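You operate a simulated robot arm through the tools that you are given. There is no shell and no other tool. Be economical: measure what you need, move in short steps, check, and stop when the job is done.

Carry out the task below with a simulated two-armed robot. There is one attempt and no reset: what you move stays moved.

## Task
Stack the 40 pipe plug from the top of the valve bench on top of the 32 pipe plug. Put the clear cup on the top of the cake bench away on the middle shelf of the steel rack. Put one of the small strainer baskets from the back of the grey bench with a plate rack on the shelf under the plate rack. Any order will do. Set down upright: clear cup, small strainer basket.

Only the result counts: the job must be done as asked and must still hold three seconds after the hand-in. Knocking over, shifting, dropping, spilling or breaking anything else fails it.

## Robot
Two 7-joint arms with three-finger grippers on one trunk, on a base that drives. Base frame: it is fixed to the floor where the robot stands at the start and does not move with it; the origin is under the middle of the robot, x ahead of it, y to its left, z up; the surface under the hand at the start is at about z = 784. Lengths are in mm, angles in degrees, forces in N, time in s.
The left shoulder is at the start at [70, 165, 1088], the right one opposite. With the tool pointing down near the work surface each hand reaches from about 380 to 880 mm from the robot's upright axis, wherever it stands, measured 20 degrees to its own side. Places, roughly: clear cup [500, 1250, 750]; middle shelf of the steel rack (140x22 cm) [5880, -2720, 960]; shelf under the plate rack [-1200, 2000, 300]; small strainer basket [-1250, 1750, 750]. Payload 3.91 kg a hand.
The tool frame of a hand sits at the grasp point between the pads (the TCP): z along the fingers, y along the line on which they close. The tips reach 30 mm beyond it. Largest opening 116 mm; the body of the gripper starts 73 mm behind the TCP.
Orientation is told as [roll, pitch, yaw] about the base's x, y, z axes, in that order, counted from this pose: with the fingers straight down and closing along the base's y, the tool's x points along the base's -x, its y along +y and its z along -z.

## Interface
- The arms move only by the tool move_arm. It takes "left_rows", "right_rows" or both (then of equal length, played together; a hand with none holds still); each is a list of rows, each a list of 6 numbers: the shift along the tool's x, y, z in units of 30 mm (1.0 is 30 mm), then the turn, a rotation vector about the tool's x, y, z in units of 4 degrees (1.0 is 4 degrees). In form: [[tx, ty, tz, ax, ay, az], ...]. A call has 1 to 20 rows; each row shifts and turns the commanded pose from where the row before left it, along the tool's axes as they then stand. "left_hand" and "right_hand" are, for a hand that has rows, the gripper command, from -1 (shut) to 1 (fully open), values between in proportion, set as the call begins (left out, the last holds). A call with a number of a shift or a turn outside -1 to 1 is refused whole. Rows are played at 5 a second. More than 50 mm and 8.6 degrees between two rows, or a gripper value outside its range, and nothing of the call is played. Where a pose cannot be reached the arm comes as near as it can. A force on the tool above 40 N (or 10 N above the force at the start of the call, whichever is more), or a blocked arm, ends the call early, and 0.2 s more pass. Each finger travels about 153 mm/s and halts on what it meets, pressing with about 41 N; the grip force reading is that of the motor and also rises with nothing between the fingers. The clock runs only during rows and for 0.2 s after the last one: add rows that do not move to give the fingers time. The reply holds the time, the measured pose of the TCP, the force on the tool along the base axes, the opening and the grip force, in the units named above and with some noise, with the torque about the TCP (base axes, N m) and any sound that the robot's microphone picked up.
- Cameras (640 x 400 px; columns grow to the right, rows downward): "scene" is now at [138.8, -6, 1402.7]; the picture's right is [-0.07, -1.00, 0.00], its down [-0.60, 0.04, -0.80] and it looks along [0.80, -0.05, -0.60] (base axes); focal length 258 px, centre (320, 200). "left" rides on the left gripper at [75, 17, -88] in its tool frame; the picture's right is [-0.22, 0.97, 0.00], its down [-0.70, -0.16, -0.70] and it looks along [-0.68, -0.16, 0.71] (tool axes); focal length 247 px, centre (320, 200). "right" rides on the right gripper at [52, 56, -88] in its tool frame; the picture's right is [-0.73, 0.68, 0.00], its down [-0.49, -0.52, -0.70] and it looks along [-0.48, -0.51, 0.71] (tool axes); focal length 247 px, centre (320, 200). There is no depth. A picture from a camera that has moved, and an enlarged one, comes with that camera's place and axes in the base frame and with its lens.
- snapshot(camera): a new picture of that camera. It takes no simulated time.
- move_column(by): slides the trunk up (or, below 0, down) by that many mm; the arms and the scene camera ride with it, the base frame stays. It gives what a move gives, with no picture.
- steer(legs): drives the robot by 1 to 6 legs, each [ahead, left, turn to the left] in mm, mm and degrees, along the robot's own axes; the way and the turn of a leg run together, so that a leg with both is an arc; at most 1500 mm and 180 degrees a leg. The arms and the cameras ride along, it lands a little off, and it stops where it bumps. It gives what a move gives.
- pan_tilt(pan, tilt): turns the head with the scene camera to pan (to the left, within 86 degrees either way) and tilt (down, from -29 to 69), counted from straight ahead of the robot. It gives what a move gives.
- inspect(camera, box): a new picture of the part [left, top, right, bottom] of that camera's present view, enlarged. It takes no simulated time.
- hand_in(): hands the job in; it is judged then, once.

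Go step by step. Nothing tells you exact positions but the pictures and the camera data: compare them with the known pose of the tool, close in by small moves and look again before you grip or let go. The budget is 165 turns and 138 pictures, counting those below and the enlarged ones. Unless the task says otherwise, let go and move clear before handing in.

The tools are called after ">>>" by a JSON object that holds its "fn" and its "kwargs". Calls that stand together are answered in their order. move_arm: Moves the arms, as the interface text tells. Its arguments: {"type":"object","properties":{"left_rows":{"type":"array","items":{"type":"array","items":{"type":"number"}}},"left_hand":{"type":"number"},"right_rows":{"type":"array","items":{"type":"array","items":{"type":"number"}}},"right_hand":{"type":"number"}},"required":[]} The other tools are called the same way: move_column (by) slides the trunk up or down; steer (legs) drives the base; pan_tilt (pan, tilt) turns the head that bears the scene camera; snapshot (camera) takes a picture; inspect (camera, box) takes an enlarged picture of a part of a camera's view; hand_in () hands the job in.

At the start:

```text
time: 0.0
left_ee_pos: [642.4, 221.6, 1109.7]
left_tool_rot: [0.1, 0.0, 0.0]
left_force: [0.1, 0.0, -0.4]
left_wrist_torque: [0.02, 0.0, 0.03]
left_gripper_width: 116.0
left_finger_force: 0.1
right_ee_pos: [422.7, -291.2, 1073.3]
right_tool_rot: [0.0, -0.1, 0.2]
right_force: [0.5, 0.4, -0.6]
right_wrist_torque: [0.0, -0.02, 0.0]
right_gripper_width: 115.9
right_finger_force: 0.1
trunk travel left (down, up): [-625.0, 215.0]
robot x, y, heading: [-0.5, -0.6, -0.2]
head pan, tilt: [-3.8, 36.7]
```

scene: 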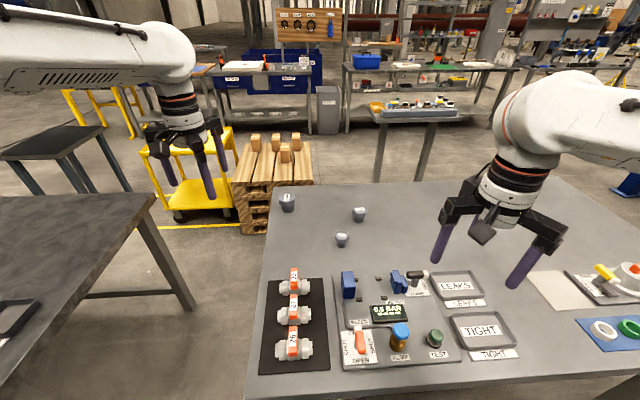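
right: 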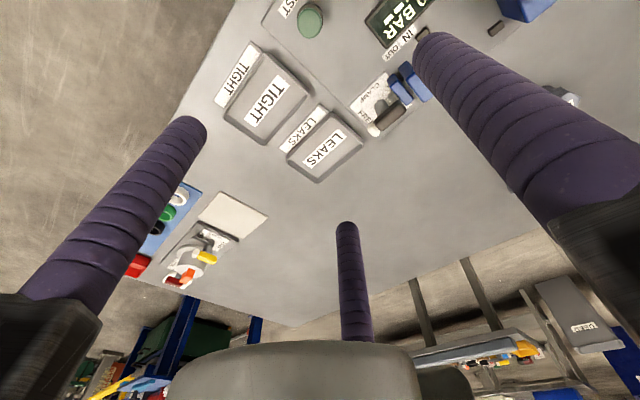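
left: 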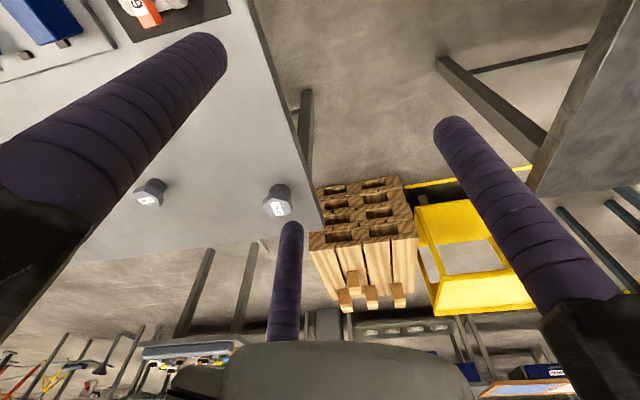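

I see three plugs on the valve bench in front. I'll enlarge that part to read the labels.

>>> {"fn": "inspect", "kwargs": {"camera": "scene", "box": [260, 170, 400, 258]}}

>>> {"fn": "inspect", "kwargs": {"camera": "left", "box": [100, 140, 320, 278]}}

```text
4.55 times, centred on (330, 214) of scene
camera zoom: at [138.8, -6.0, 1402.7], right [-0.07, -1.0, 0.0], down [-0.6, 0.04, -0.8], along [0.8, -0.05, -0.6], focal length 1174 px, centre (274, 136)
```

zoom: 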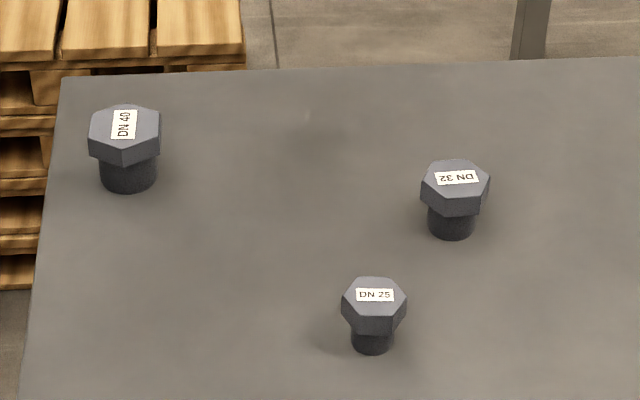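

```text
2.90 times, centred on (210, 209) of left
camera zoom: at [569.1, 239.4, 1197.7], right [0.22, 0.97, 0.0], down [0.7, -0.16, 0.7], along [0.68, -0.16, -0.71], focal length 716 px, centre (639, 174)
```

zoom: 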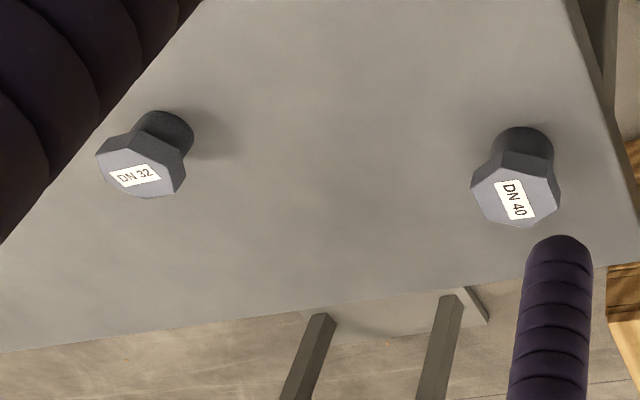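

DN40 is at about (917, 66) and DN32 at about (833, -187), both with tops near z 837. DN40 is slightly out of reach, so I'll check the clearance in front of the base.

>>> {"fn": "pan_tilt", "kwargs": {"pan": 0, "tilt": 69}}

>>> {"fn": "snapshot", "kwargs": {"camera": "scene"}}

```text
time: 1.0
left_ee_pos: [643.0, 221.4, 1108.5]
left_tool_rot: [0.0, 0.0, 0.0]
left_force: [0.5, 0.4, 0.0]
left_wrist_torque: [-0.05, -0.05, 0.05]
left_gripper_width: 115.9
left_finger_force: 0.0
right_ee_pos: [422.8, -291.6, 1072.8]
right_tool_rot: [0.0, 0.0, 0.2]
right_force: [-0.8, -0.3, -0.2]
right_wrist_torque: [0.0, 0.02, -0.02]
right_gripper_width: 116.0
right_finger_force: 0.0
trunk travel left (down, up): [-625.0, 215.0]
robot x, y, heading: [1.3, 2.2, -0.3]
head pan, tilt: [0.0, 68.8]
```

```text
132 pictures are left
camera scene: at [107.9, -0.3, 1361.8], right [0.0, -1.0, 0.0], down [-0.93, 0.0, -0.36], along [0.36, 0.0, -0.93], focal length 258 px, centre (320, 200)
```

scene: 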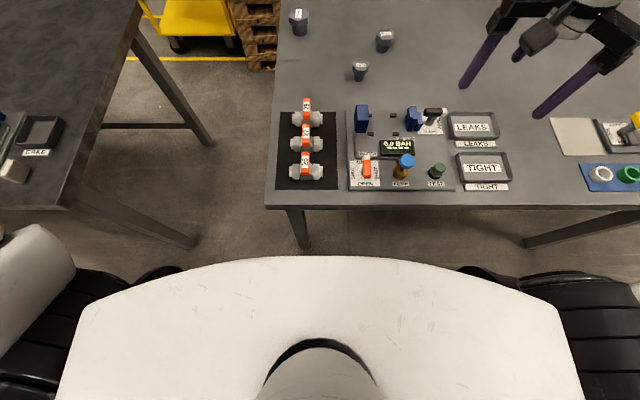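

The bench edge is at x≈311 and its leg is near (380, 80). I'll sidestep right, away from the leg, then go ahead a little.

>>> {"fn": "steer", "kwargs": {"legs": [[0, -300, 0], [130, 0, 0]]}}

>>> {"fn": "snapshot", "kwargs": {"camera": "left"}}

>>> {"fn": "snapshot", "kwargs": {"camera": "scene"}}

```text
time: 3.9
left_ee_pos: [773.2, -82.9, 1109.5]
left_tool_rot: [0.0, -0.1, -0.1]
left_force: [-0.9, 0.5, -0.6]
left_wrist_torque: [-0.02, 0.01, 0.01]
left_gripper_width: 115.8
left_finger_force: 0.0
right_ee_pos: [551.5, -596.1, 1073.4]
right_tool_rot: [0.0, 0.1, -0.2]
right_force: [-0.6, -0.1, 0.0]
right_wrist_torque: [-0.03, 0.01, -0.02]
right_gripper_width: 115.9
right_finger_force: 0.0
trunk travel left (down, up): [-625.0, 215.0]
robot x, y, heading: [130.5, -301.6, -0.1]
head pan, tilt: [0.0, 68.8]
```

```text
131 pictures are left
camera left: at [699.2, -64.8, 1198.1], right [0.23, 0.97, 0.0], down [0.7, -0.16, 0.7], along [0.68, -0.16, -0.71], focal length 247 px, centre (320, 200)
```

left: 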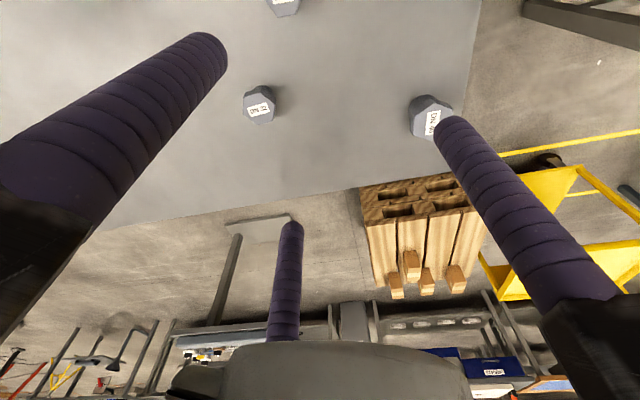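

```text
130 pictures are left
camera scene: at [237.3, -303.3, 1361.8], right [0.0, -1.0, 0.0], down [-0.93, 0.0, -0.36], along [0.36, 0.0, -0.93], focal length 258 px, centre (320, 200)
```

scene: 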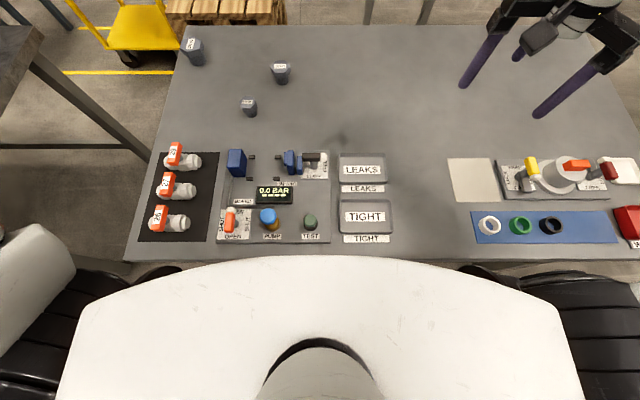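

Next I bring the left hand above DN40 and look from there.

>>> {"fn": "move_arm", "kwargs": {"left_rows": [[-0.96, 1, 0.7, 0, 0, 0], [-0.96, 1, 0.7, 0, 0, 0], [-0.96, 1, 0.7, 0, 0, 0], [-0.96, 1, 0.7, 0, 0, 0], [-0.96, 1, 0.7, 0, 0, 0], [0, 0, 0, 0, 0, 0]], "left_hand": 1}}

>>> {"fn": "snapshot", "kwargs": {"camera": "left"}}

>>> {"fn": "pan_tilt", "kwargs": {"pan": 25, "tilt": 35}}

>>> {"fn": "snapshot", "kwargs": {"camera": "scene"}}

```text
time: 5.3
left_ee_pos: [916.2, 66.5, 1005.6]
left_tool_rot: [0.1, -0.1, -0.2]
left_force: [-0.6, 0.3, 0.6]
left_wrist_torque: [0.02, -0.04, -0.06]
left_gripper_width: 116.2
left_finger_force: 0.0
right_ee_pos: [550.6, -596.9, 1073.4]
right_tool_rot: [0.0, -0.3, -0.1]
right_force: [-0.8, 0.7, 0.1]
right_wrist_torque: [-0.01, -0.03, -0.01]
right_gripper_width: 116.1
right_finger_force: 0.1
trunk travel left (down, up): [-625.0, 215.0]
robot x, y, heading: [129.5, -301.0, -0.1]
head pan, tilt: [0.0, 68.8]
```

```text
129 pictures are left
camera left: at [842.3, 84.3, 1094.4], right [0.23, 0.97, 0.0], down [0.69, -0.16, 0.7], along [0.68, -0.16, -0.71], focal length 247 px, centre (320, 200)
```

left: 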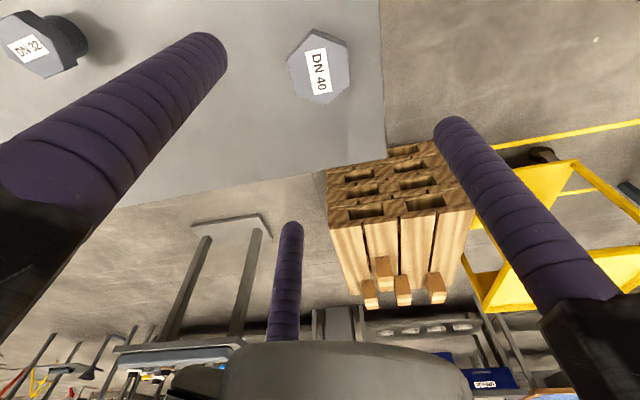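

```text
time: 6.3
left_ee_pos: [917.7, 66.7, 1003.2]
left_tool_rot: [0.0, 0.0, -0.1]
left_force: [0.3, -0.2, 0.0]
left_wrist_torque: [0.01, -0.02, -0.02]
left_gripper_width: 116.1
left_finger_force: 0.0
right_ee_pos: [550.9, -595.8, 1073.7]
right_tool_rot: [0.1, -0.1, 0.0]
right_force: [-0.6, -0.2, -0.2]
right_wrist_torque: [-0.04, -0.02, 0.01]
right_gripper_width: 115.7
right_finger_force: 0.1
trunk travel left (down, up): [-625.0, 215.0]
robot x, y, heading: [129.9, -301.4, -0.2]
head pan, tilt: [25.0, 35.0]
```

```text
128 pictures are left
camera scene: at [261.7, -266.5, 1405.3], right [0.42, -0.91, 0.0], down [-0.52, -0.24, -0.82], along [0.74, 0.34, -0.57], focal length 258 px, centre (320, 200)
```

scene: 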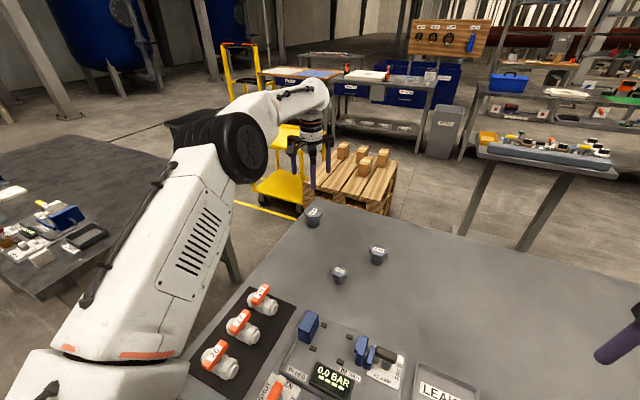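

The estimate holds: DN40 is at (915, 67). I'll enlarge it for the yaw of the hex head.

>>> {"fn": "inspect", "kwargs": {"camera": "left", "box": [270, 20, 370, 120]}}

>>> {"fn": "inspect", "kwargs": {"camera": "scene", "box": [290, 195, 400, 285]}}

```text
4.00 times, centred on (320, 70) of left
camera zoom: at [843.4, 84.8, 1093.0], right [0.23, 0.97, 0.0], down [0.7, -0.16, 0.7], along [0.68, -0.16, -0.71], focal length 988 px, centre (320, 720)
```

zoom: 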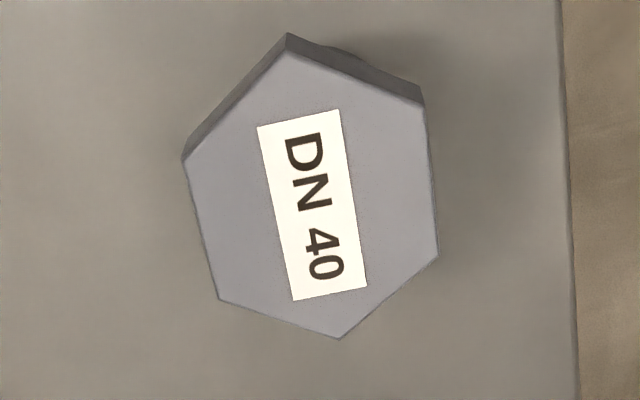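

```text
4.44 times, centred on (345, 240) of scene
camera zoom: at [261.7, -266.5, 1405.3], right [0.42, -0.91, 0.0], down [-0.52, -0.24, -0.82], along [0.74, 0.34, -0.57], focal length 1148 px, centre (209, 22)
```

zoom: 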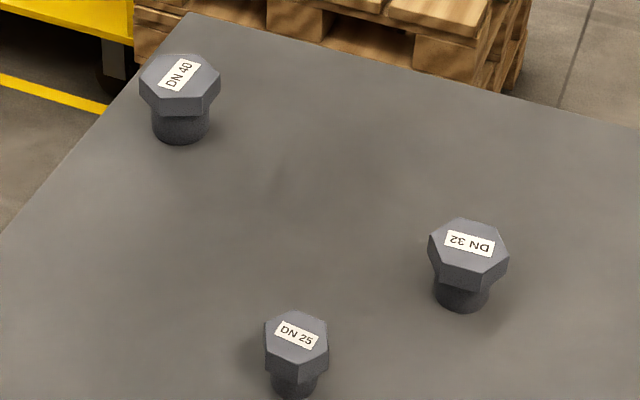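

The hex flats are already nearly square with the fingers (about 2.4° off). I descend on DN40 with a small yaw correction.

>>> {"fn": "move_arm", "kwargs": {"left_rows": [[0, 0, 1, 0, 0, 0.6], [0, 0, 1, 0, 0, 0], [0, 0, 1, 0, 0, 0], [0, 0, 1, 0, 0, 0], [0, 0, 1, 0, 0, 0], [0, 0, 0.9, 0, 0, 0], [0, 0, 0, 0, 0, 0]]}}

>>> {"fn": "snapshot", "kwargs": {"camera": "left"}}

>>> {"fn": "inspect", "kwargs": {"camera": "scene", "box": [260, 165, 400, 253]}}

```text
time: 7.9
left_ee_pos: [918.0, 67.4, 827.7]
left_tool_rot: [-0.1, -0.1, -2.5]
left_force: [0.1, 0.2, -0.2]
left_wrist_torque: [0.0, 0.01, -0.01]
left_gripper_width: 116.1
left_finger_force: 0.1
right_ee_pos: [551.5, -595.3, 1074.2]
right_tool_rot: [0.2, -0.1, -0.1]
right_force: [-0.2, 0.2, -0.5]
right_wrist_torque: [0.02, 0.04, 0.0]
right_gripper_width: 116.2
right_finger_force: 0.1
trunk travel left (down, up): [-625.0, 215.0]
robot x, y, heading: [127.6, -305.1, 0.1]
head pan, tilt: [25.0, 35.0]
```

```text
125 pictures are left
camera left: at [844.2, 87.8, 915.9], right [0.27, 0.96, 0.0], down [0.69, -0.19, 0.7], along [0.68, -0.19, -0.71], focal length 247 px, centre (320, 200)
```

left: 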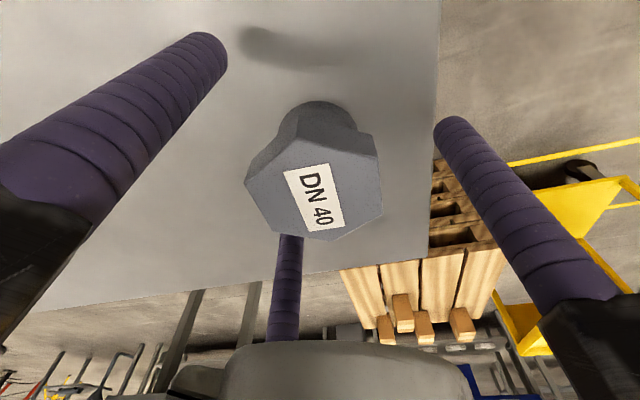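

```text
4.55 times, centred on (330, 209) of scene
camera zoom: at [261.3, -266.5, 1405.5], right [0.42, -0.91, 0.0], down [-0.52, -0.24, -0.82], along [0.74, 0.34, -0.57], focal length 1174 px, centre (274, 159)
```

zoom: 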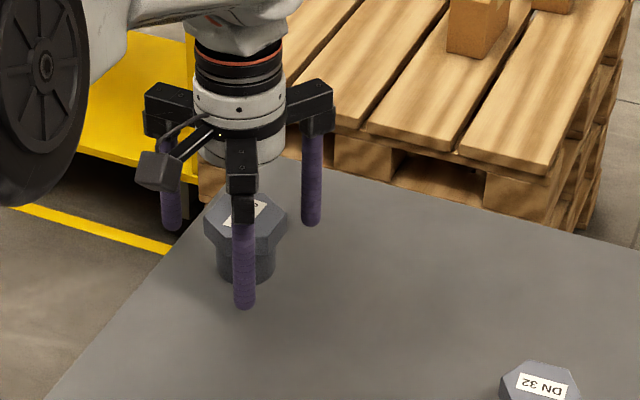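

The gripper actually has three fingers, apparently closing to the centre. The plug is centred between them, so I lower a bit more and close slowly.

>>> {"fn": "move_arm", "kwargs": {"left_rows": [[0, 0, 0.25, 0, 0, 0], [0, 0, 0, 0, 0, 0]], "left_hand": 0.2}}

>>> {"fn": "snapshot", "kwargs": {"camera": "left"}}

>>> {"fn": "inspect", "kwargs": {"camera": "scene", "box": [260, 165, 400, 253]}}

```text
time: 8.5
left_ee_pos: [919.0, 66.8, 819.9]
left_tool_rot: [0.0, 0.0, -2.6]
left_force: [-0.1, 0.3, 0.4]
left_wrist_torque: [-0.01, 0.02, 0.01]
left_gripper_width: 69.6
left_finger_force: 0.0
right_ee_pos: [552.6, -595.8, 1072.9]
right_tool_rot: [0.1, -0.2, 0.0]
right_force: [-0.3, -0.1, 0.2]
right_wrist_torque: [0.01, -0.02, 0.03]
right_gripper_width: 116.0
right_finger_force: 0.1
trunk travel left (down, up): [-625.0, 215.0]
robot x, y, heading: [129.9, -302.8, -0.2]
head pan, tilt: [25.0, 35.0]
```

```text
123 pictures are left
camera left: at [844.5, 87.7, 908.3], right [0.27, 0.96, 0.0], down [0.69, -0.19, 0.7], along [0.67, -0.19, -0.71], focal length 247 px, centre (320, 200)
```

left: 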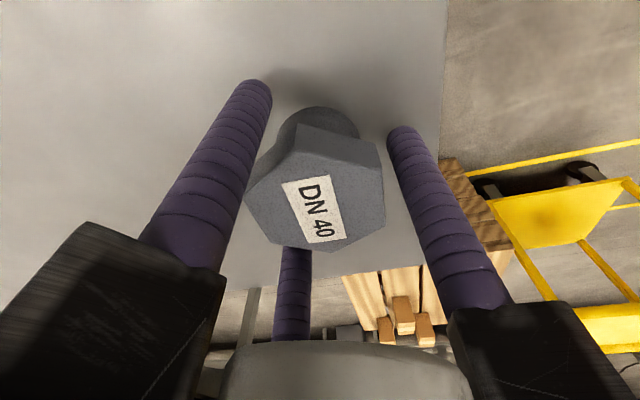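

```text
4.55 times, centred on (330, 209) of scene
camera zoom: at [261.6, -266.5, 1405.4], right [0.42, -0.91, 0.0], down [-0.52, -0.24, -0.82], along [0.74, 0.34, -0.57], focal length 1174 px, centre (274, 159)
```

zoom: 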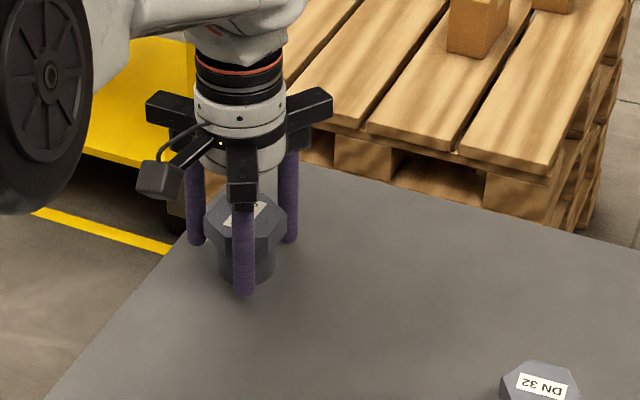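

The fingers do close to the centre, and they sit evenly around the head. I close and lift.

>>> {"fn": "move_arm", "kwargs": {"left_rows": [[0, 0, 0, 0, 0, 0], [0, 0, 0, 0, 0, 0], [0, 0, 0, 0, 0, 0]], "left_hand": -1}}

>>> {"fn": "move_arm", "kwargs": {"left_rows": [[0, 0, -0.5, 0, 0, 0], [0, 0, -1, 0, 0, 0], [0, 0, -1, 0, 0, 0], [0, 0, -1, 0, 0, 0], [0, 0, 0, 0, 0, 0]]}}

>>> {"fn": "snapshot", "kwargs": {"camera": "left"}}

>>> {"fn": "inspect", "kwargs": {"camera": "scene", "box": [260, 140, 400, 228]}}

```text
time: 9.3
left_ee_pos: [919.0, 66.9, 819.3]
left_tool_rot: [-0.1, -0.1, -2.5]
left_force: [0.7, 0.0, 1.8]
left_wrist_torque: [0.03, 0.01, -0.02]
left_gripper_width: 57.2
left_finger_force: 40.6
right_ee_pos: [551.4, -595.6, 1073.4]
right_tool_rot: [0.1, -0.1, -0.1]
right_force: [-1.1, 0.1, -0.3]
right_wrist_torque: [-0.02, 0.01, -0.01]
right_gripper_width: 116.1
right_finger_force: 0.0
trunk travel left (down, up): [-625.0, 215.0]
robot x, y, heading: [130.1, -301.2, -0.1]
head pan, tilt: [25.0, 35.0]
```

```text
time: 10.5
left_ee_pos: [919.0, 67.3, 923.2]
left_tool_rot: [0.0, 0.0, -2.6]
left_force: [0.2, 0.0, -1.7]
left_wrist_torque: [0.01, -0.04, -0.01]
left_gripper_width: 57.2
left_finger_force: 41.4
right_ee_pos: [550.9, -595.6, 1074.1]
right_tool_rot: [-0.1, 0.0, -0.2]
right_force: [0.3, 0.1, -0.2]
right_wrist_torque: [0.02, 0.03, -0.02]
right_gripper_width: 115.9
right_finger_force: 0.1
trunk travel left (down, up): [-625.0, 215.0]
robot x, y, heading: [127.3, -306.1, 0.1]
head pan, tilt: [25.0, 35.0]
```

```text
121 pictures are left
camera left: at [845.3, 88.2, 1011.9], right [0.27, 0.96, 0.0], down [0.69, -0.19, 0.7], along [0.67, -0.19, -0.71], focal length 247 px, centre (320, 200)
```

left: 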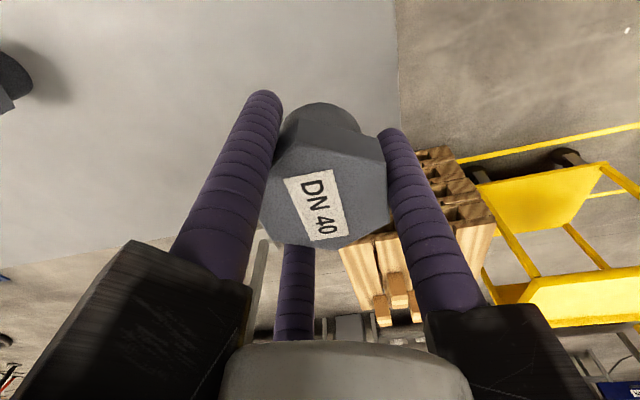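

```text
4.55 times, centred on (330, 184) of scene
camera zoom: at [262.7, -266.0, 1405.3], right [0.42, -0.91, 0.0], down [-0.52, -0.24, -0.82], along [0.74, 0.34, -0.57], focal length 1174 px, centre (274, 273)
```

zoom: 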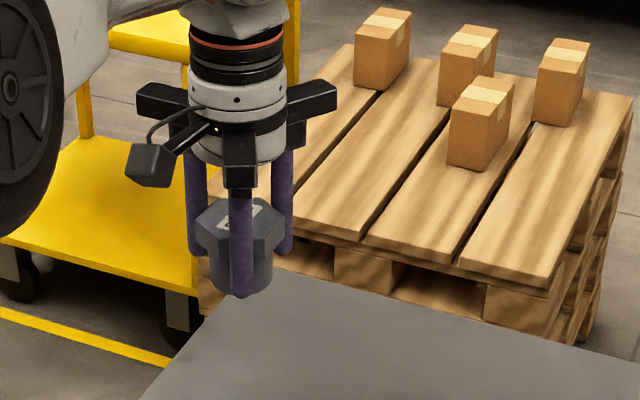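

DN40 is held. I move to a vantage point near DN32 to measure it with the wrist camera.

>>> {"fn": "move_arm", "kwargs": {"left_rows": [[0.5, -0.95, -0.2, 0, 0, 0], [0.5, -0.95, -0.2, 0, 0, 0], [0.5, -0.95, -0.2, 0, 0, 0], [0.5, -0.95, -0.2, 0, 0, 0], [0.5, -0.95, -0.2, 0, 0, 0], [0.5, -0.95, -0.2, 0, 0, 0], [0, 0, 0, 0, 0, 0]]}}

>>> {"fn": "snapshot", "kwargs": {"camera": "left"}}

```text
time: 12.1
left_ee_pos: [821.1, -100.3, 959.1]
left_tool_rot: [0.0, 0.0, -2.5]
left_force: [0.5, 0.9, -2.5]
left_wrist_torque: [-0.04, 0.02, 0.01]
left_gripper_width: 57.3
left_finger_force: 40.9
right_ee_pos: [552.8, -593.9, 1073.1]
right_tool_rot: [0.0, 0.0, -0.1]
right_force: [0.7, 0.5, 0.4]
right_wrist_torque: [-0.03, 0.01, -0.01]
right_gripper_width: 115.7
right_finger_force: 0.0
trunk travel left (down, up): [-625.0, 215.0]
robot x, y, heading: [131.8, -299.4, -0.1]
head pan, tilt: [25.0, 35.0]
```

```text
119 pictures are left
camera left: at [747.9, -78.3, 1048.5], right [0.27, 0.96, 0.0], down [0.69, -0.19, 0.7], along [0.67, -0.19, -0.71], focal length 247 px, centre (320, 200)
```

left: 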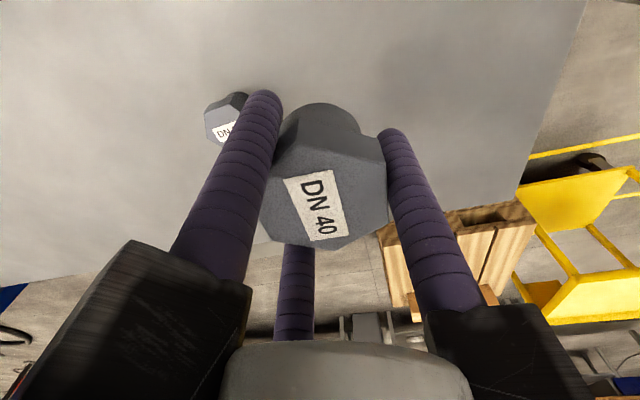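

Half of DN32 is hidden by a finger. I shift the hand 70 mm forward-left to see it clear.

>>> {"fn": "move_arm", "kwargs": {"left_rows": [[-0.6, 0.6, 0, 0, 0, 0], [-0.6, 0.6, 0, 0, 0, 0], [0, 0, 0, 0, 0, 0]]}}

>>> {"fn": "inspect", "kwargs": {"camera": "left", "box": [120, 10, 280, 110]}}

>>> {"fn": "pan_tilt", "kwargs": {"pan": 10, "tilt": 40}}

>>> {"fn": "inspect", "kwargs": {"camera": "scene", "box": [240, 110, 400, 210]}}

```text
time: 12.9
left_ee_pos: [859.4, -66.1, 961.8]
left_tool_rot: [0.0, -0.2, -2.5]
left_force: [0.2, -0.3, -1.5]
left_wrist_torque: [-0.01, -0.01, 0.01]
left_gripper_width: 57.2
left_finger_force: 40.5
right_ee_pos: [551.8, -596.4, 1074.0]
right_tool_rot: [0.1, -0.1, -0.2]
right_force: [0.3, 0.2, 0.3]
right_wrist_torque: [0.01, -0.02, 0.01]
right_gripper_width: 115.9
right_finger_force: 0.1
trunk travel left (down, up): [-625.0, 215.0]
robot x, y, heading: [129.8, -304.5, -0.3]
head pan, tilt: [25.0, 35.0]
```

```text
4.00 times, centred on (200, 60) of left
camera zoom: at [785.2, -45.3, 1050.0], right [0.27, 0.96, 0.0], down [0.69, -0.19, 0.7], along [0.68, -0.19, -0.71], focal length 988 px, centre (800, 760)
```

zoom: 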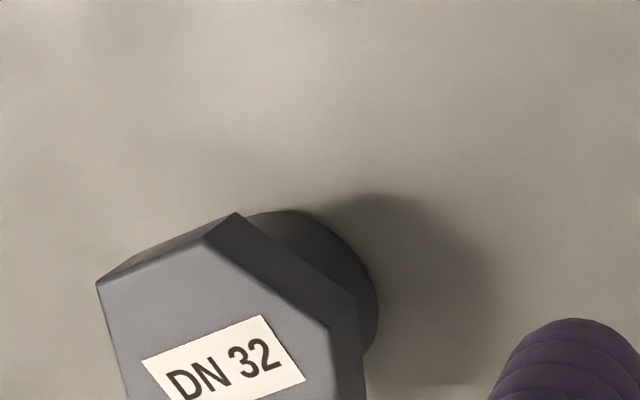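

```text
time: 13.7
left_ee_pos: [860.8, -65.9, 961.1]
left_tool_rot: [0.0, 0.0, -2.5]
left_force: [0.5, 0.0, -2.1]
left_wrist_torque: [-0.01, 0.0, 0.01]
left_gripper_width: 57.0
left_finger_force: 41.2
right_ee_pos: [552.4, -594.5, 1072.9]
right_tool_rot: [0.0, -0.1, -0.1]
right_force: [-0.3, 0.6, -0.4]
right_wrist_torque: [0.02, -0.02, 0.07]
right_gripper_width: 116.0
right_finger_force: 0.1
trunk travel left (down, up): [-625.0, 215.0]
robot x, y, heading: [127.1, -302.6, -0.4]
head pan, tilt: [10.0, 40.0]
```

```text
4.00 times, centred on (320, 160) of scene
camera zoom: at [266.2, -288.5, 1397.8], right [0.17, -0.99, 0.0], down [-0.63, -0.11, -0.77], along [0.75, 0.13, -0.64], focal length 1033 px, centre (320, 360)
```

zoom: 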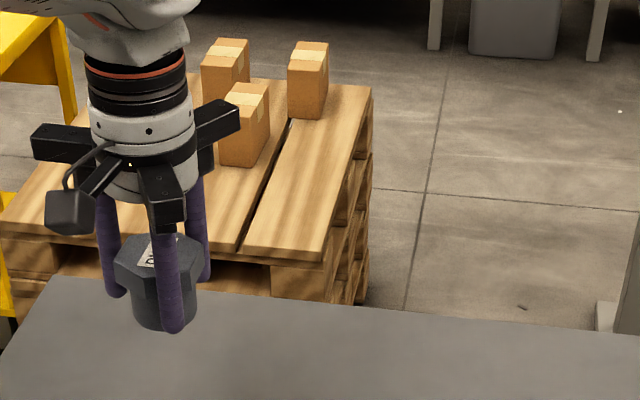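

>>> {"fn": "inspect", "kwargs": {"camera": "left", "box": [125, 40, 285, 140]}}

>>> {"fn": "inspect", "kwargs": {"camera": "scene", "box": [240, 160, 400, 260]}}

```text
4.00 times, centred on (205, 90) of left
camera zoom: at [785.9, -44.6, 1049.2], right [0.27, 0.96, 0.0], down [0.69, -0.19, 0.7], along [0.67, -0.19, -0.71], focal length 988 px, centre (780, 640)
```

zoom: 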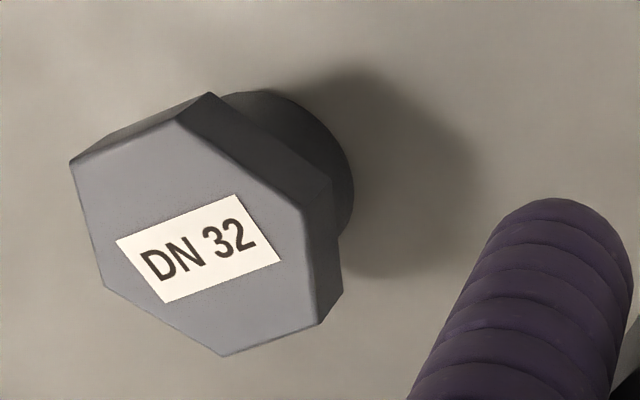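

```text
4.00 times, centred on (320, 210) of scene
camera zoom: at [266.2, -288.5, 1397.8], right [0.17, -0.99, 0.0], down [-0.63, -0.11, -0.77], along [0.75, 0.13, -0.64], focal length 1033 px, centre (320, 160)
```

zoom: 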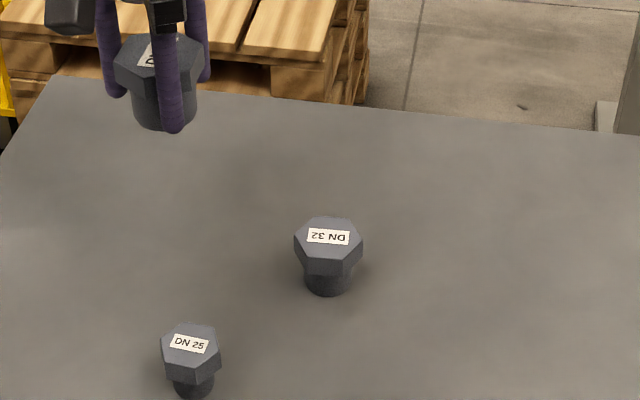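

I'll go straight above DN32 and higher; there it should show above the held plug in the wrist view.

>>> {"fn": "move_arm", "kwargs": {"left_rows": [[0.12, -0.85, -0.46, 0, 0, 0], [0.12, -0.85, -0.46, 0, 0, 0], [0.12, -0.85, -0.46, 0, 0, 0], [0.12, -0.85, -0.46, 0, 0, 0], [0.12, -0.85, -0.46, 0, 0, 0], [0, 0, 0, 0, 0, 0]]}}

>>> {"fn": "inspect", "kwargs": {"camera": "left", "box": [240, 10, 400, 110]}}

```text
time: 15.1
left_ee_pos: [836.1, -190.7, 1028.7]
left_tool_rot: [0.0, 0.1, -2.5]
left_force: [0.8, 0.3, -1.9]
left_wrist_torque: [-0.04, 0.02, 0.0]
left_gripper_width: 57.2
left_finger_force: 41.6
right_ee_pos: [552.5, -594.4, 1073.1]
right_tool_rot: [-0.1, -0.1, -0.2]
right_force: [-0.3, 0.8, -0.3]
right_wrist_torque: [-0.03, -0.01, 0.03]
right_gripper_width: 116.1
right_finger_force: 0.0
trunk travel left (down, up): [-625.0, 215.0]
robot x, y, heading: [127.6, -299.8, -0.1]
head pan, tilt: [10.0, 40.0]
```

```text
4.00 times, centred on (320, 60) of left
camera zoom: at [762.2, -170.4, 1118.6], right [0.27, 0.96, 0.0], down [0.69, -0.19, 0.7], along [0.67, -0.19, -0.71], focal length 988 px, centre (320, 760)
```

zoom: 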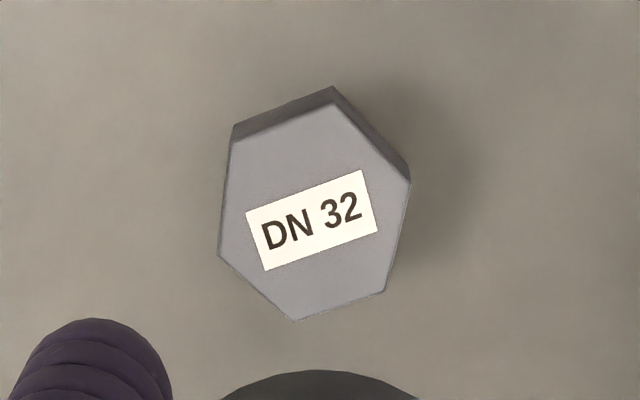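

DN32 is at about (839, -193.5), with its top near z 829–836. I centre over it and descend to just above contact.

>>> {"fn": "move_arm", "kwargs": {"left_rows": [[-0.1, -0.09, 0.95, 0, 0, 0], [0, 0, 0.95, 0, 0, 0], [0, 0, 0.95, 0, 0, 0], [0, 0, 0.95, 0, 0, 0], [0, 0, 0.95, 0, 0, 0], [0, 0, 0, 0, 0, 0]]}}

>>> {"fn": "inspect", "kwargs": {"camera": "scene", "box": [265, 150, 385, 225]}}

>>> {"fn": "snapshot", "kwargs": {"camera": "right"}}

```text
time: 16.5
left_ee_pos: [838.3, -193.8, 886.7]
left_tool_rot: [0.0, 0.0, -2.6]
left_force: [-0.8, -0.1, -1.5]
left_wrist_torque: [-0.02, 0.01, -0.01]
left_gripper_width: 57.0
left_finger_force: 41.1
right_ee_pos: [550.6, -596.1, 1072.9]
right_tool_rot: [0.1, -0.2, -0.1]
right_force: [0.9, -1.0, 0.0]
right_wrist_torque: [0.02, 0.0, -0.01]
right_gripper_width: 115.9
right_finger_force: 0.0
trunk travel left (down, up): [-625.0, 215.0]
robot x, y, heading: [131.8, -304.7, 0.2]
head pan, tilt: [10.0, 40.0]
```

```text
5.33 times, centred on (325, 188) of scene
camera zoom: at [265.5, -288.9, 1397.9], right [0.17, -0.99, 0.0], down [-0.63, -0.11, -0.77], along [0.75, 0.13, -0.64], focal length 1377 px, centre (293, 267)
```

zoom: 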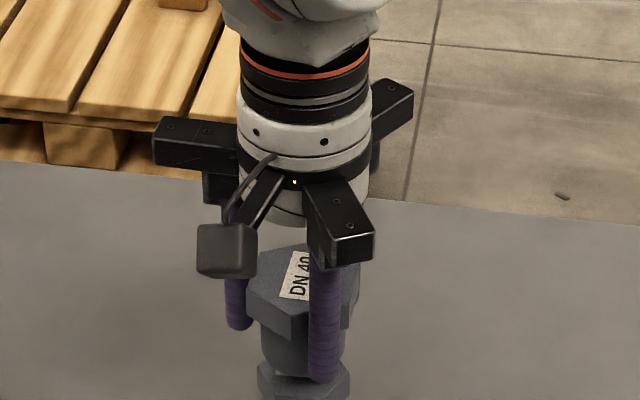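

```text
112 pictures are left
camera right: at [498.1, -540.3, 1161.0], right [0.73, 0.68, 0.0], down [0.48, -0.52, 0.7], along [0.48, -0.51, -0.71], focal length 247 px, centre (320, 200)
```

right: 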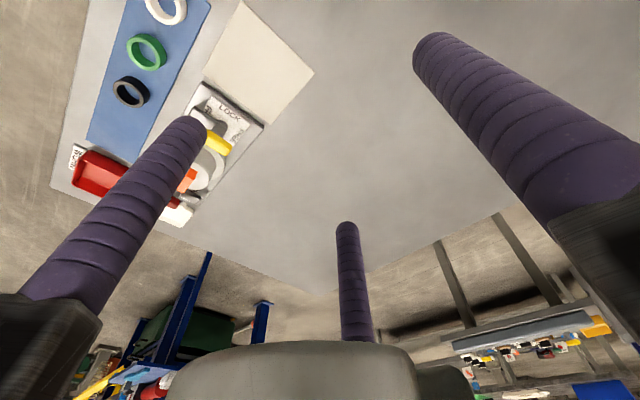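

It's well aligned. I descend slowly to contact.

>>> {"fn": "move_arm", "kwargs": {"left_rows": [[0, 0, 0.15, 0, 0, 0], [0, 0, 0.1, 0, 0, 0], [0, 0, 0.1, 0, 0, 0], [0, 0, 0.07, 0, 0, 0]]}}

>>> {"fn": "inspect", "kwargs": {"camera": "scene", "box": [265, 165, 385, 240]}}

```text
time: 17.5
left_ee_pos: [837.8, -195.0, 874.7]
left_tool_rot: [0.0, 0.0, -2.5]
left_force: [-0.2, -0.4, -0.6]
left_wrist_torque: [0.01, -0.02, 0.04]
left_gripper_width: 57.3
left_finger_force: 41.1
right_ee_pos: [552.6, -595.7, 1073.1]
right_tool_rot: [0.0, -0.1, -0.2]
right_force: [0.0, -0.8, 0.1]
right_wrist_torque: [0.01, -0.01, 0.0]
right_gripper_width: 116.1
right_finger_force: 0.1
trunk travel left (down, up): [-625.0, 215.0]
robot x, y, heading: [132.0, -304.2, 0.0]
head pan, tilt: [10.0, 40.0]
```

```text
5.33 times, centred on (325, 202) of scene
camera zoom: at [265.9, -288.8, 1397.8], right [0.17, -0.99, 0.0], down [-0.63, -0.11, -0.77], along [0.75, 0.13, -0.64], focal length 1377 px, centre (293, 187)
```

zoom: 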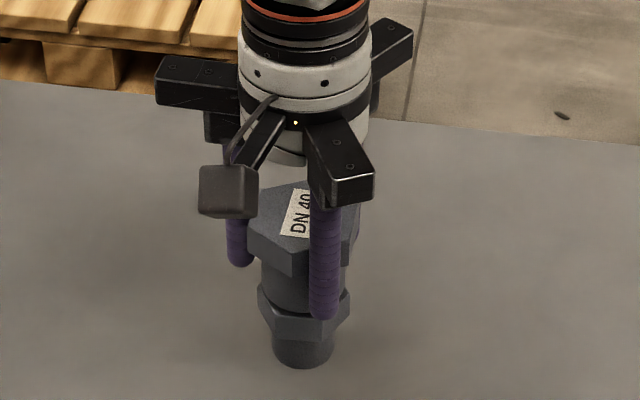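

>>> {"fn": "move_arm", "kwargs": {"left_rows": [[0, 0, 0.07, 0, 0, 0], [0, 0, 0.07, 0, 0, 0]]}}

>>> {"fn": "move_arm", "kwargs": {"left_rows": [[0, 0, 0.07, 0, 0, 0]]}}

>>> {"fn": "move_arm", "kwargs": {"left_rows": [[0, 0, 0.07, 0, 0, 0]]}}

```text
time: 18.1
left_ee_pos: [837.5, -195.2, 870.7]
left_tool_rot: [0.0, 0.0, -2.5]
left_force: [-0.3, 0.0, -2.5]
left_wrist_torque: [0.01, -0.01, 0.03]
left_gripper_width: 57.1
left_finger_force: 40.6
right_ee_pos: [552.2, -596.4, 1072.6]
right_tool_rot: [0.1, -0.1, 0.0]
right_force: [-0.5, 0.4, -0.1]
right_wrist_torque: [-0.01, 0.02, 0.03]
right_gripper_width: 116.1
right_finger_force: 0.1
trunk travel left (down, up): [-625.0, 215.0]
robot x, y, heading: [130.6, -303.6, -0.2]
head pan, tilt: [10.0, 40.0]
```

```text
time: 18.5
left_ee_pos: [837.6, -194.9, 869.1]
left_tool_rot: [0.0, -0.1, -2.4]
left_force: [-0.1, 0.5, 3.9]
left_wrist_torque: [0.08, 0.14, -0.01]
left_gripper_width: 57.3
left_finger_force: 41.2
right_ee_pos: [551.3, -595.9, 1073.8]
right_tool_rot: [0.1, -0.1, -0.1]
right_force: [0.7, -0.2, -0.8]
right_wrist_torque: [0.03, -0.03, 0.0]
right_gripper_width: 116.2
right_finger_force: 0.1
trunk travel left (down, up): [-625.0, 215.0]
robot x, y, heading: [130.7, -303.3, 0.0]
head pan, tilt: [10.0, 40.0]
```

```text
time: 18.9
left_ee_pos: [838.0, -194.6, 869.0]
left_tool_rot: [0.0, -0.3, -2.5]
left_force: [-0.9, 1.3, 15.9]
left_wrist_torque: [0.07, 0.21, -0.02]
left_gripper_width: 57.5
left_finger_force: 41.1
right_ee_pos: [550.2, -595.0, 1073.8]
right_tool_rot: [0.0, -0.1, 0.0]
right_force: [-0.6, -0.3, 1.1]
right_wrist_torque: [-0.04, -0.01, 0.0]
right_gripper_width: 116.1
right_finger_force: 0.0
trunk travel left (down, up): [-625.0, 215.0]
robot x, y, heading: [130.1, -305.7, -0.1]
head pan, tilt: [10.0, 40.0]
```

It's in contact at z≈869. I relieve the press slightly, then open gently.

>>> {"fn": "move_arm", "kwargs": {"left_rows": [[0, 0, -0.07, 0, 0, 0], [0, 0, 0, 0, 0, 0]]}}

>>> {"fn": "move_arm", "kwargs": {"left_rows": [[0, 0, 0, 0, 0, 0], [0, 0, 0, 0, 0, 0], [0, 0, 0, 0, 0, 0]], "left_hand": 1}}

>>> {"fn": "inspect", "kwargs": {"camera": "scene", "box": [265, 165, 385, 240]}}

>>> {"fn": "snapshot", "kwargs": {"camera": "left"}}

```text
time: 19.5
left_ee_pos: [839.0, -195.8, 869.3]
left_tool_rot: [-0.1, -0.2, -2.6]
left_force: [3.6, 2.0, 11.9]
left_wrist_torque: [0.1, -0.15, 0.0]
left_gripper_width: 57.0
left_finger_force: 40.7
right_ee_pos: [551.5, -596.1, 1074.4]
right_tool_rot: [0.0, -0.1, -0.2]
right_force: [0.1, -0.5, -0.8]
right_wrist_torque: [0.0, -0.01, 0.01]
right_gripper_width: 115.9
right_finger_force: 0.0
trunk travel left (down, up): [-625.0, 215.0]
robot x, y, heading: [129.7, -306.0, 0.1]
head pan, tilt: [10.0, 40.0]
```

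```text
time: 20.3
left_ee_pos: [837.1, -195.3, 867.5]
left_tool_rot: [0.0, -0.1, -2.5]
left_force: [0.1, 0.6, 0.5]
left_wrist_torque: [-0.02, 0.0, 0.0]
left_gripper_width: 115.8
left_finger_force: 0.1
right_ee_pos: [551.4, -596.1, 1073.4]
right_tool_rot: [0.2, -0.2, -0.1]
right_force: [0.5, 0.9, -0.6]
right_wrist_torque: [-0.01, -0.03, 0.01]
right_gripper_width: 116.2
right_finger_force: 0.0
trunk travel left (down, up): [-625.0, 215.0]
robot x, y, heading: [131.9, -300.6, -0.5]
head pan, tilt: [10.0, 40.0]
```

```text
5.33 times, centred on (325, 202) of scene
camera zoom: at [265.9, -288.9, 1397.8], right [0.17, -0.99, 0.0], down [-0.63, -0.11, -0.77], along [0.75, 0.13, -0.64], focal length 1377 px, centre (293, 187)
```

zoom: 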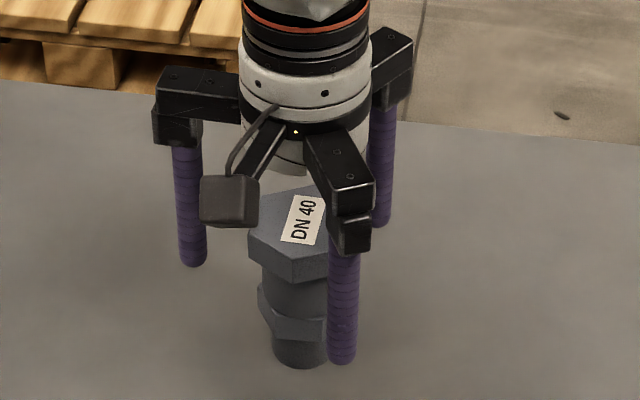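

```text
109 pictures are left
camera left: at [764.5, -174.4, 957.0], right [0.27, 0.96, 0.0], down [0.69, -0.19, 0.7], along [0.67, -0.19, -0.71], focal length 247 px, centre (320, 200)
```

left: 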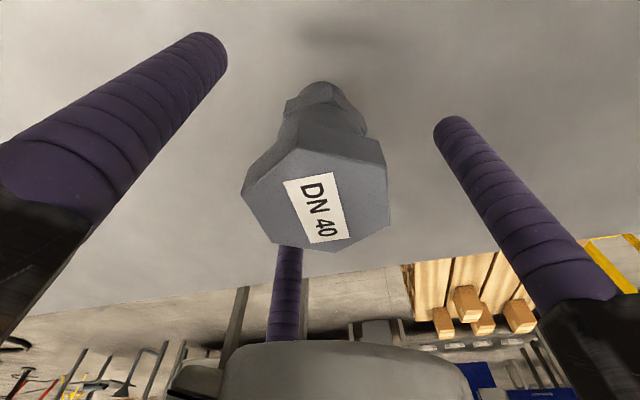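

The stack stands. I lift straight clear, then back the base out and look towards the cake bench.

>>> {"fn": "move_arm", "kwargs": {"left_rows": [[0, 0, -0.6, 0, 0, 0], [0, 0, -1, 0, 0, 0], [0, 0, -1, 0, 0, 0], [0, 0, -1, 0, 0, 0], [0, 0, -1, 0, 0, 0], [0, 0, -1, 0, 0, 0], [0, 0, -1, 0, 0, 0], [0.8, 0.6, -0.5, 0, 0, 0], [0.8, 0.8, 0, 0, 0, 0], [0.8, 0.8, 0, 0, 0, 0], [0.8, 0.8, 0, 0, 0, 0], [0.8, 0.8, 0, 0, 0, 0], [0.8, 0.8, 0, 0, 0, 0], [0.8, 0.8, 0, 0, 0, 0]]}}

>>> {"fn": "inspect", "kwargs": {"camera": "scene", "box": [265, 165, 385, 240]}}

>>> {"fn": "steer", "kwargs": {"legs": [[-230, 0, 0]]}}

>>> {"fn": "pan_tilt", "kwargs": {"pan": 60, "tilt": 25}}

>>> {"fn": "snapshot", "kwargs": {"camera": "scene"}}

```text
time: 23.3
left_ee_pos: [675.1, -25.4, 1081.4]
left_tool_rot: [0.0, -0.1, -2.5]
left_force: [0.3, -0.3, 0.8]
left_wrist_torque: [-0.01, -0.05, -0.01]
left_gripper_width: 115.8
left_finger_force: 0.1
right_ee_pos: [551.5, -594.9, 1074.4]
right_tool_rot: [0.0, -0.3, 0.0]
right_force: [0.8, -0.2, 0.7]
right_wrist_torque: [0.0, 0.0, -0.05]
right_gripper_width: 115.8
right_finger_force: 0.0
trunk travel left (down, up): [-625.0, 215.0]
robot x, y, heading: [129.1, -300.2, -0.3]
head pan, tilt: [10.0, 40.0]
```

```text
5.33 times, centred on (325, 202) of scene
camera zoom: at [264.3, -287.9, 1398.0], right [0.17, -0.99, 0.0], down [-0.63, -0.11, -0.77], along [0.76, 0.13, -0.64], focal length 1377 px, centre (293, 187)
```

zoom: 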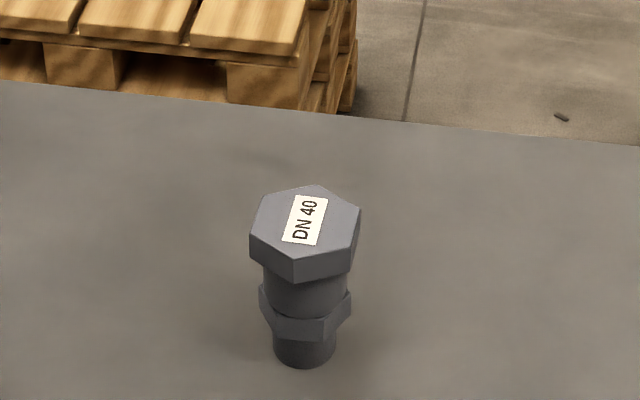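

```text
time: 25.0
left_ee_pos: [448.1, -26.1, 1082.0]
left_tool_rot: [0.0, 0.0, -2.7]
left_force: [-0.9, -0.9, 0.1]
left_wrist_torque: [-0.01, -0.03, 0.01]
left_gripper_width: 116.1
left_finger_force: 0.0
right_ee_pos: [323.0, -595.4, 1072.7]
right_tool_rot: [0.0, -0.1, -0.1]
right_force: [-0.5, 0.2, 0.0]
right_wrist_torque: [-0.04, -0.02, 0.0]
right_gripper_width: 115.8
right_finger_force: 0.1
trunk travel left (down, up): [-625.0, 215.0]
robot x, y, heading: [-99.4, -302.1, 0.1]
head pan, tilt: [10.0, 40.0]
```

```text
time: 26.2
left_ee_pos: [447.5, -26.6, 1081.0]
left_tool_rot: [0.0, 0.0, -2.7]
left_force: [-0.8, -0.3, 0.3]
left_wrist_torque: [0.0, 0.01, 0.02]
left_gripper_width: 115.9
left_finger_force: 0.0
right_ee_pos: [321.4, -596.1, 1073.4]
right_tool_rot: [0.0, -0.1, -0.1]
right_force: [-0.2, -0.6, -0.1]
right_wrist_torque: [-0.05, 0.01, 0.02]
right_gripper_width: 116.0
right_finger_force: 0.0
trunk travel left (down, up): [-625.0, 215.0]
robot x, y, heading: [-99.4, -298.7, -0.5]
head pan, tilt: [60.0, 25.0]
```

```text
107 pictures are left
camera scene: at [-0.9, -223.2, 1421.2], right [0.86, -0.5, 0.0], down [-0.21, -0.37, -0.91], along [0.46, 0.78, -0.42], focal length 258 px, centre (320, 200)
```

scene: 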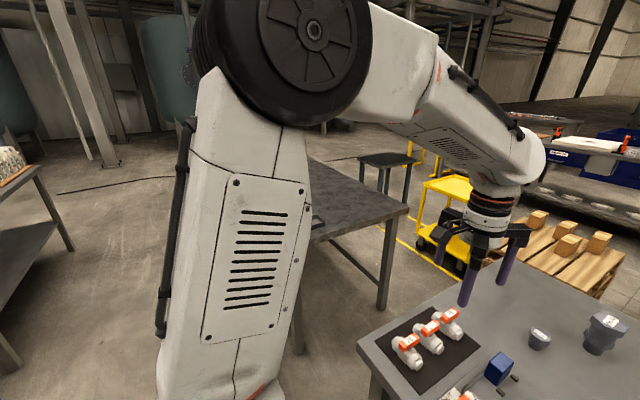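

The stack is well centred. I turn the base left to look at the other benches.

>>> {"fn": "steer", "kwargs": {"legs": [[-150, 0, 0], [0, 0, 80]]}}

>>> {"fn": "pan_tilt", "kwargs": {"pan": 0, "tilt": 22}}

>>> {"fn": "snapshot", "kwargs": {"camera": "scene"}}

```text
time: 31.0
left_ee_pos: [-429.8, 283.7, 1080.9]
left_tool_rot: [0.0, 0.1, 77.8]
left_force: [-0.1, 0.1, 0.7]
left_wrist_torque: [-0.03, 0.03, -0.02]
left_gripper_width: 116.3
left_finger_force: 0.1
right_ee_pos: [109.6, 65.0, 1073.0]
right_tool_rot: [0.0, -0.1, 80.3]
right_force: [-0.2, 0.8, 0.2]
right_wrist_torque: [0.01, 0.01, 0.01]
right_gripper_width: 115.9
right_finger_force: 0.0
trunk travel left (down, up): [-625.0, 215.0]
robot x, y, heading: [-246.5, -302.3, 80.3]
head pan, tilt: [60.0, 25.0]
```

```text
time: 32.3
left_ee_pos: [-430.0, 282.2, 1081.2]
left_tool_rot: [0.1, 0.0, 77.7]
left_force: [-0.4, 0.3, 0.2]
left_wrist_torque: [0.0, 0.01, 0.0]
left_gripper_width: 116.0
left_finger_force: 0.0
right_ee_pos: [109.5, 64.8, 1073.2]
right_tool_rot: [0.2, -0.1, 80.3]
right_force: [-0.1, -0.2, -0.3]
right_wrist_torque: [-0.01, -0.03, -0.03]
right_gripper_width: 115.9
right_finger_force: 0.1
trunk travel left (down, up): [-625.0, 215.0]
robot x, y, heading: [-250.3, -302.2, 80.5]
head pan, tilt: [0.0, 22.0]
```

```text
106 pictures are left
camera scene: at [-223.4, -161.1, 1426.0], right [0.99, -0.17, 0.0], down [-0.06, -0.37, -0.93], along [0.16, 0.91, -0.37], focal length 258 px, centre (320, 200)
```

scene: 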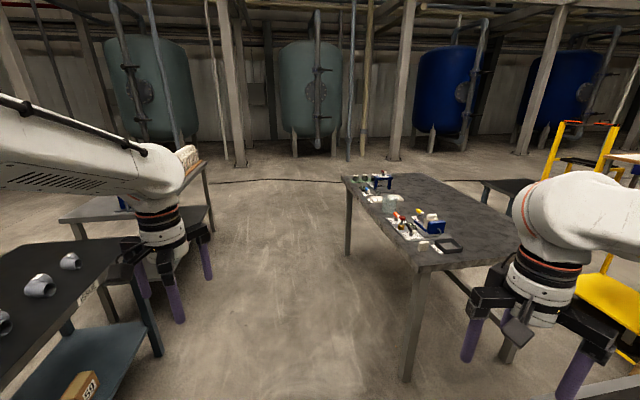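

The dark table is the cake bench, and something glassy stands on it near (510, 1300). I enlarge that.

>>> {"fn": "inspect", "kwargs": {"camera": "scene", "box": [330, 160, 480, 260]}}

>>> {"fn": "inspect", "kwargs": {"camera": "scene", "box": [0, 130, 240, 330]}}

```text
4.00 times, centred on (405, 210) of scene
camera zoom: at [-223.4, -161.1, 1426.0], right [0.99, -0.17, 0.0], down [-0.06, -0.37, -0.93], along [0.16, 0.91, -0.37], focal length 1033 px, centre (-20, 160)
```

zoom: 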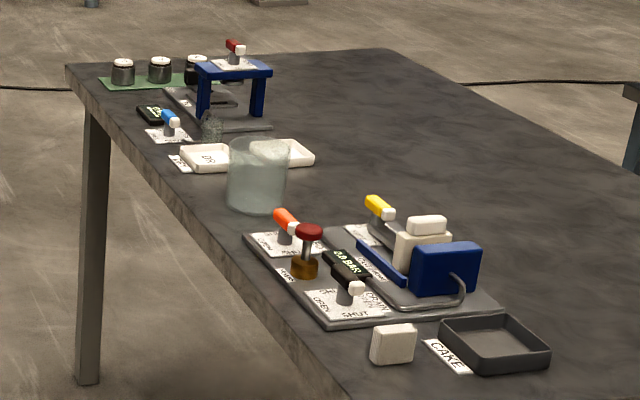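

```text
2.00 times, centred on (120, 230) of scene
camera zoom: at [-223.4, -161.1, 1426.0], right [0.99, -0.17, 0.0], down [-0.06, -0.37, -0.93], along [0.16, 0.91, -0.37], focal length 516 px, centre (720, 140)
```

zoom: 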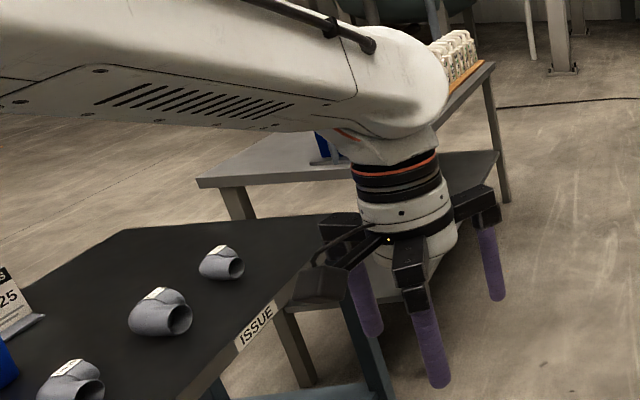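

The corridor between the benches is clear (x from about -870 to 370). I drive along it to y≈1220 and face the cake bench.

>>> {"fn": "steer", "kwargs": {"legs": [[0, 0, 9.6], [1500, 0, 0], [0, 0, -90]]}}

>>> {"fn": "pan_tilt", "kwargs": {"pan": 0, "tilt": 40}}

>>> {"fn": "snapshot", "kwargs": {"camera": "scene"}}

```text
time: 44.3
left_ee_pos: [293.3, 1465.2, 1081.4]
left_tool_rot: [0.0, 0.0, -2.2]
left_force: [0.4, 0.3, 0.2]
left_wrist_torque: [-0.04, -0.01, 0.0]
left_gripper_width: 116.0
left_finger_force: 0.0
right_ee_pos: [170.7, 893.6, 1073.4]
right_tool_rot: [0.1, -0.2, 0.2]
right_force: [0.6, 0.1, -0.5]
right_wrist_torque: [0.0, -0.01, 0.0]
right_gripper_width: 116.1
right_finger_force: 0.1
trunk travel left (down, up): [-625.0, 215.0]
robot x, y, heading: [-252.7, 1180.2, 0.2]
head pan, tilt: [0.0, 22.0]
```

```text
time: 45.1
left_ee_pos: [292.8, 1464.7, 1081.4]
left_tool_rot: [0.1, 0.0, -2.3]
left_force: [-0.7, 0.0, 0.3]
left_wrist_torque: [-0.01, -0.01, -0.01]
left_gripper_width: 115.9
left_finger_force: 0.0
right_ee_pos: [170.0, 895.0, 1073.4]
right_tool_rot: [0.1, -0.2, 0.3]
right_force: [0.1, 0.1, -0.9]
right_wrist_torque: [-0.02, -0.03, 0.01]
right_gripper_width: 116.2
right_finger_force: 0.0
trunk travel left (down, up): [-625.0, 215.0]
robot x, y, heading: [-252.1, 1182.2, 0.0]
head pan, tilt: [0.0, 40.0]
```

```text
103 pictures are left
camera scene: at [-115.3, 1185.2, 1397.9], right [0.0, -1.0, 0.0], down [-0.64, 0.0, -0.77], along [0.77, 0.0, -0.64], focal length 258 px, centre (320, 200)
```

scene: 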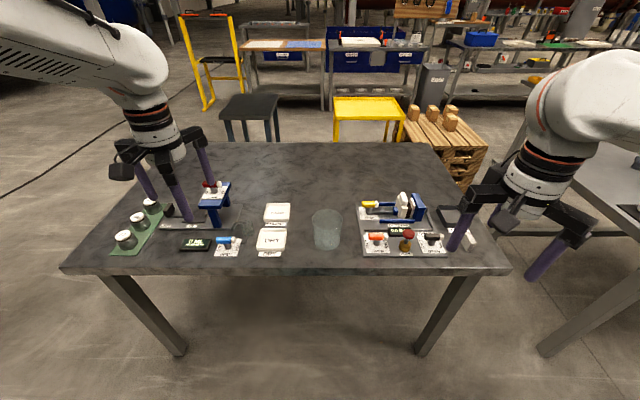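

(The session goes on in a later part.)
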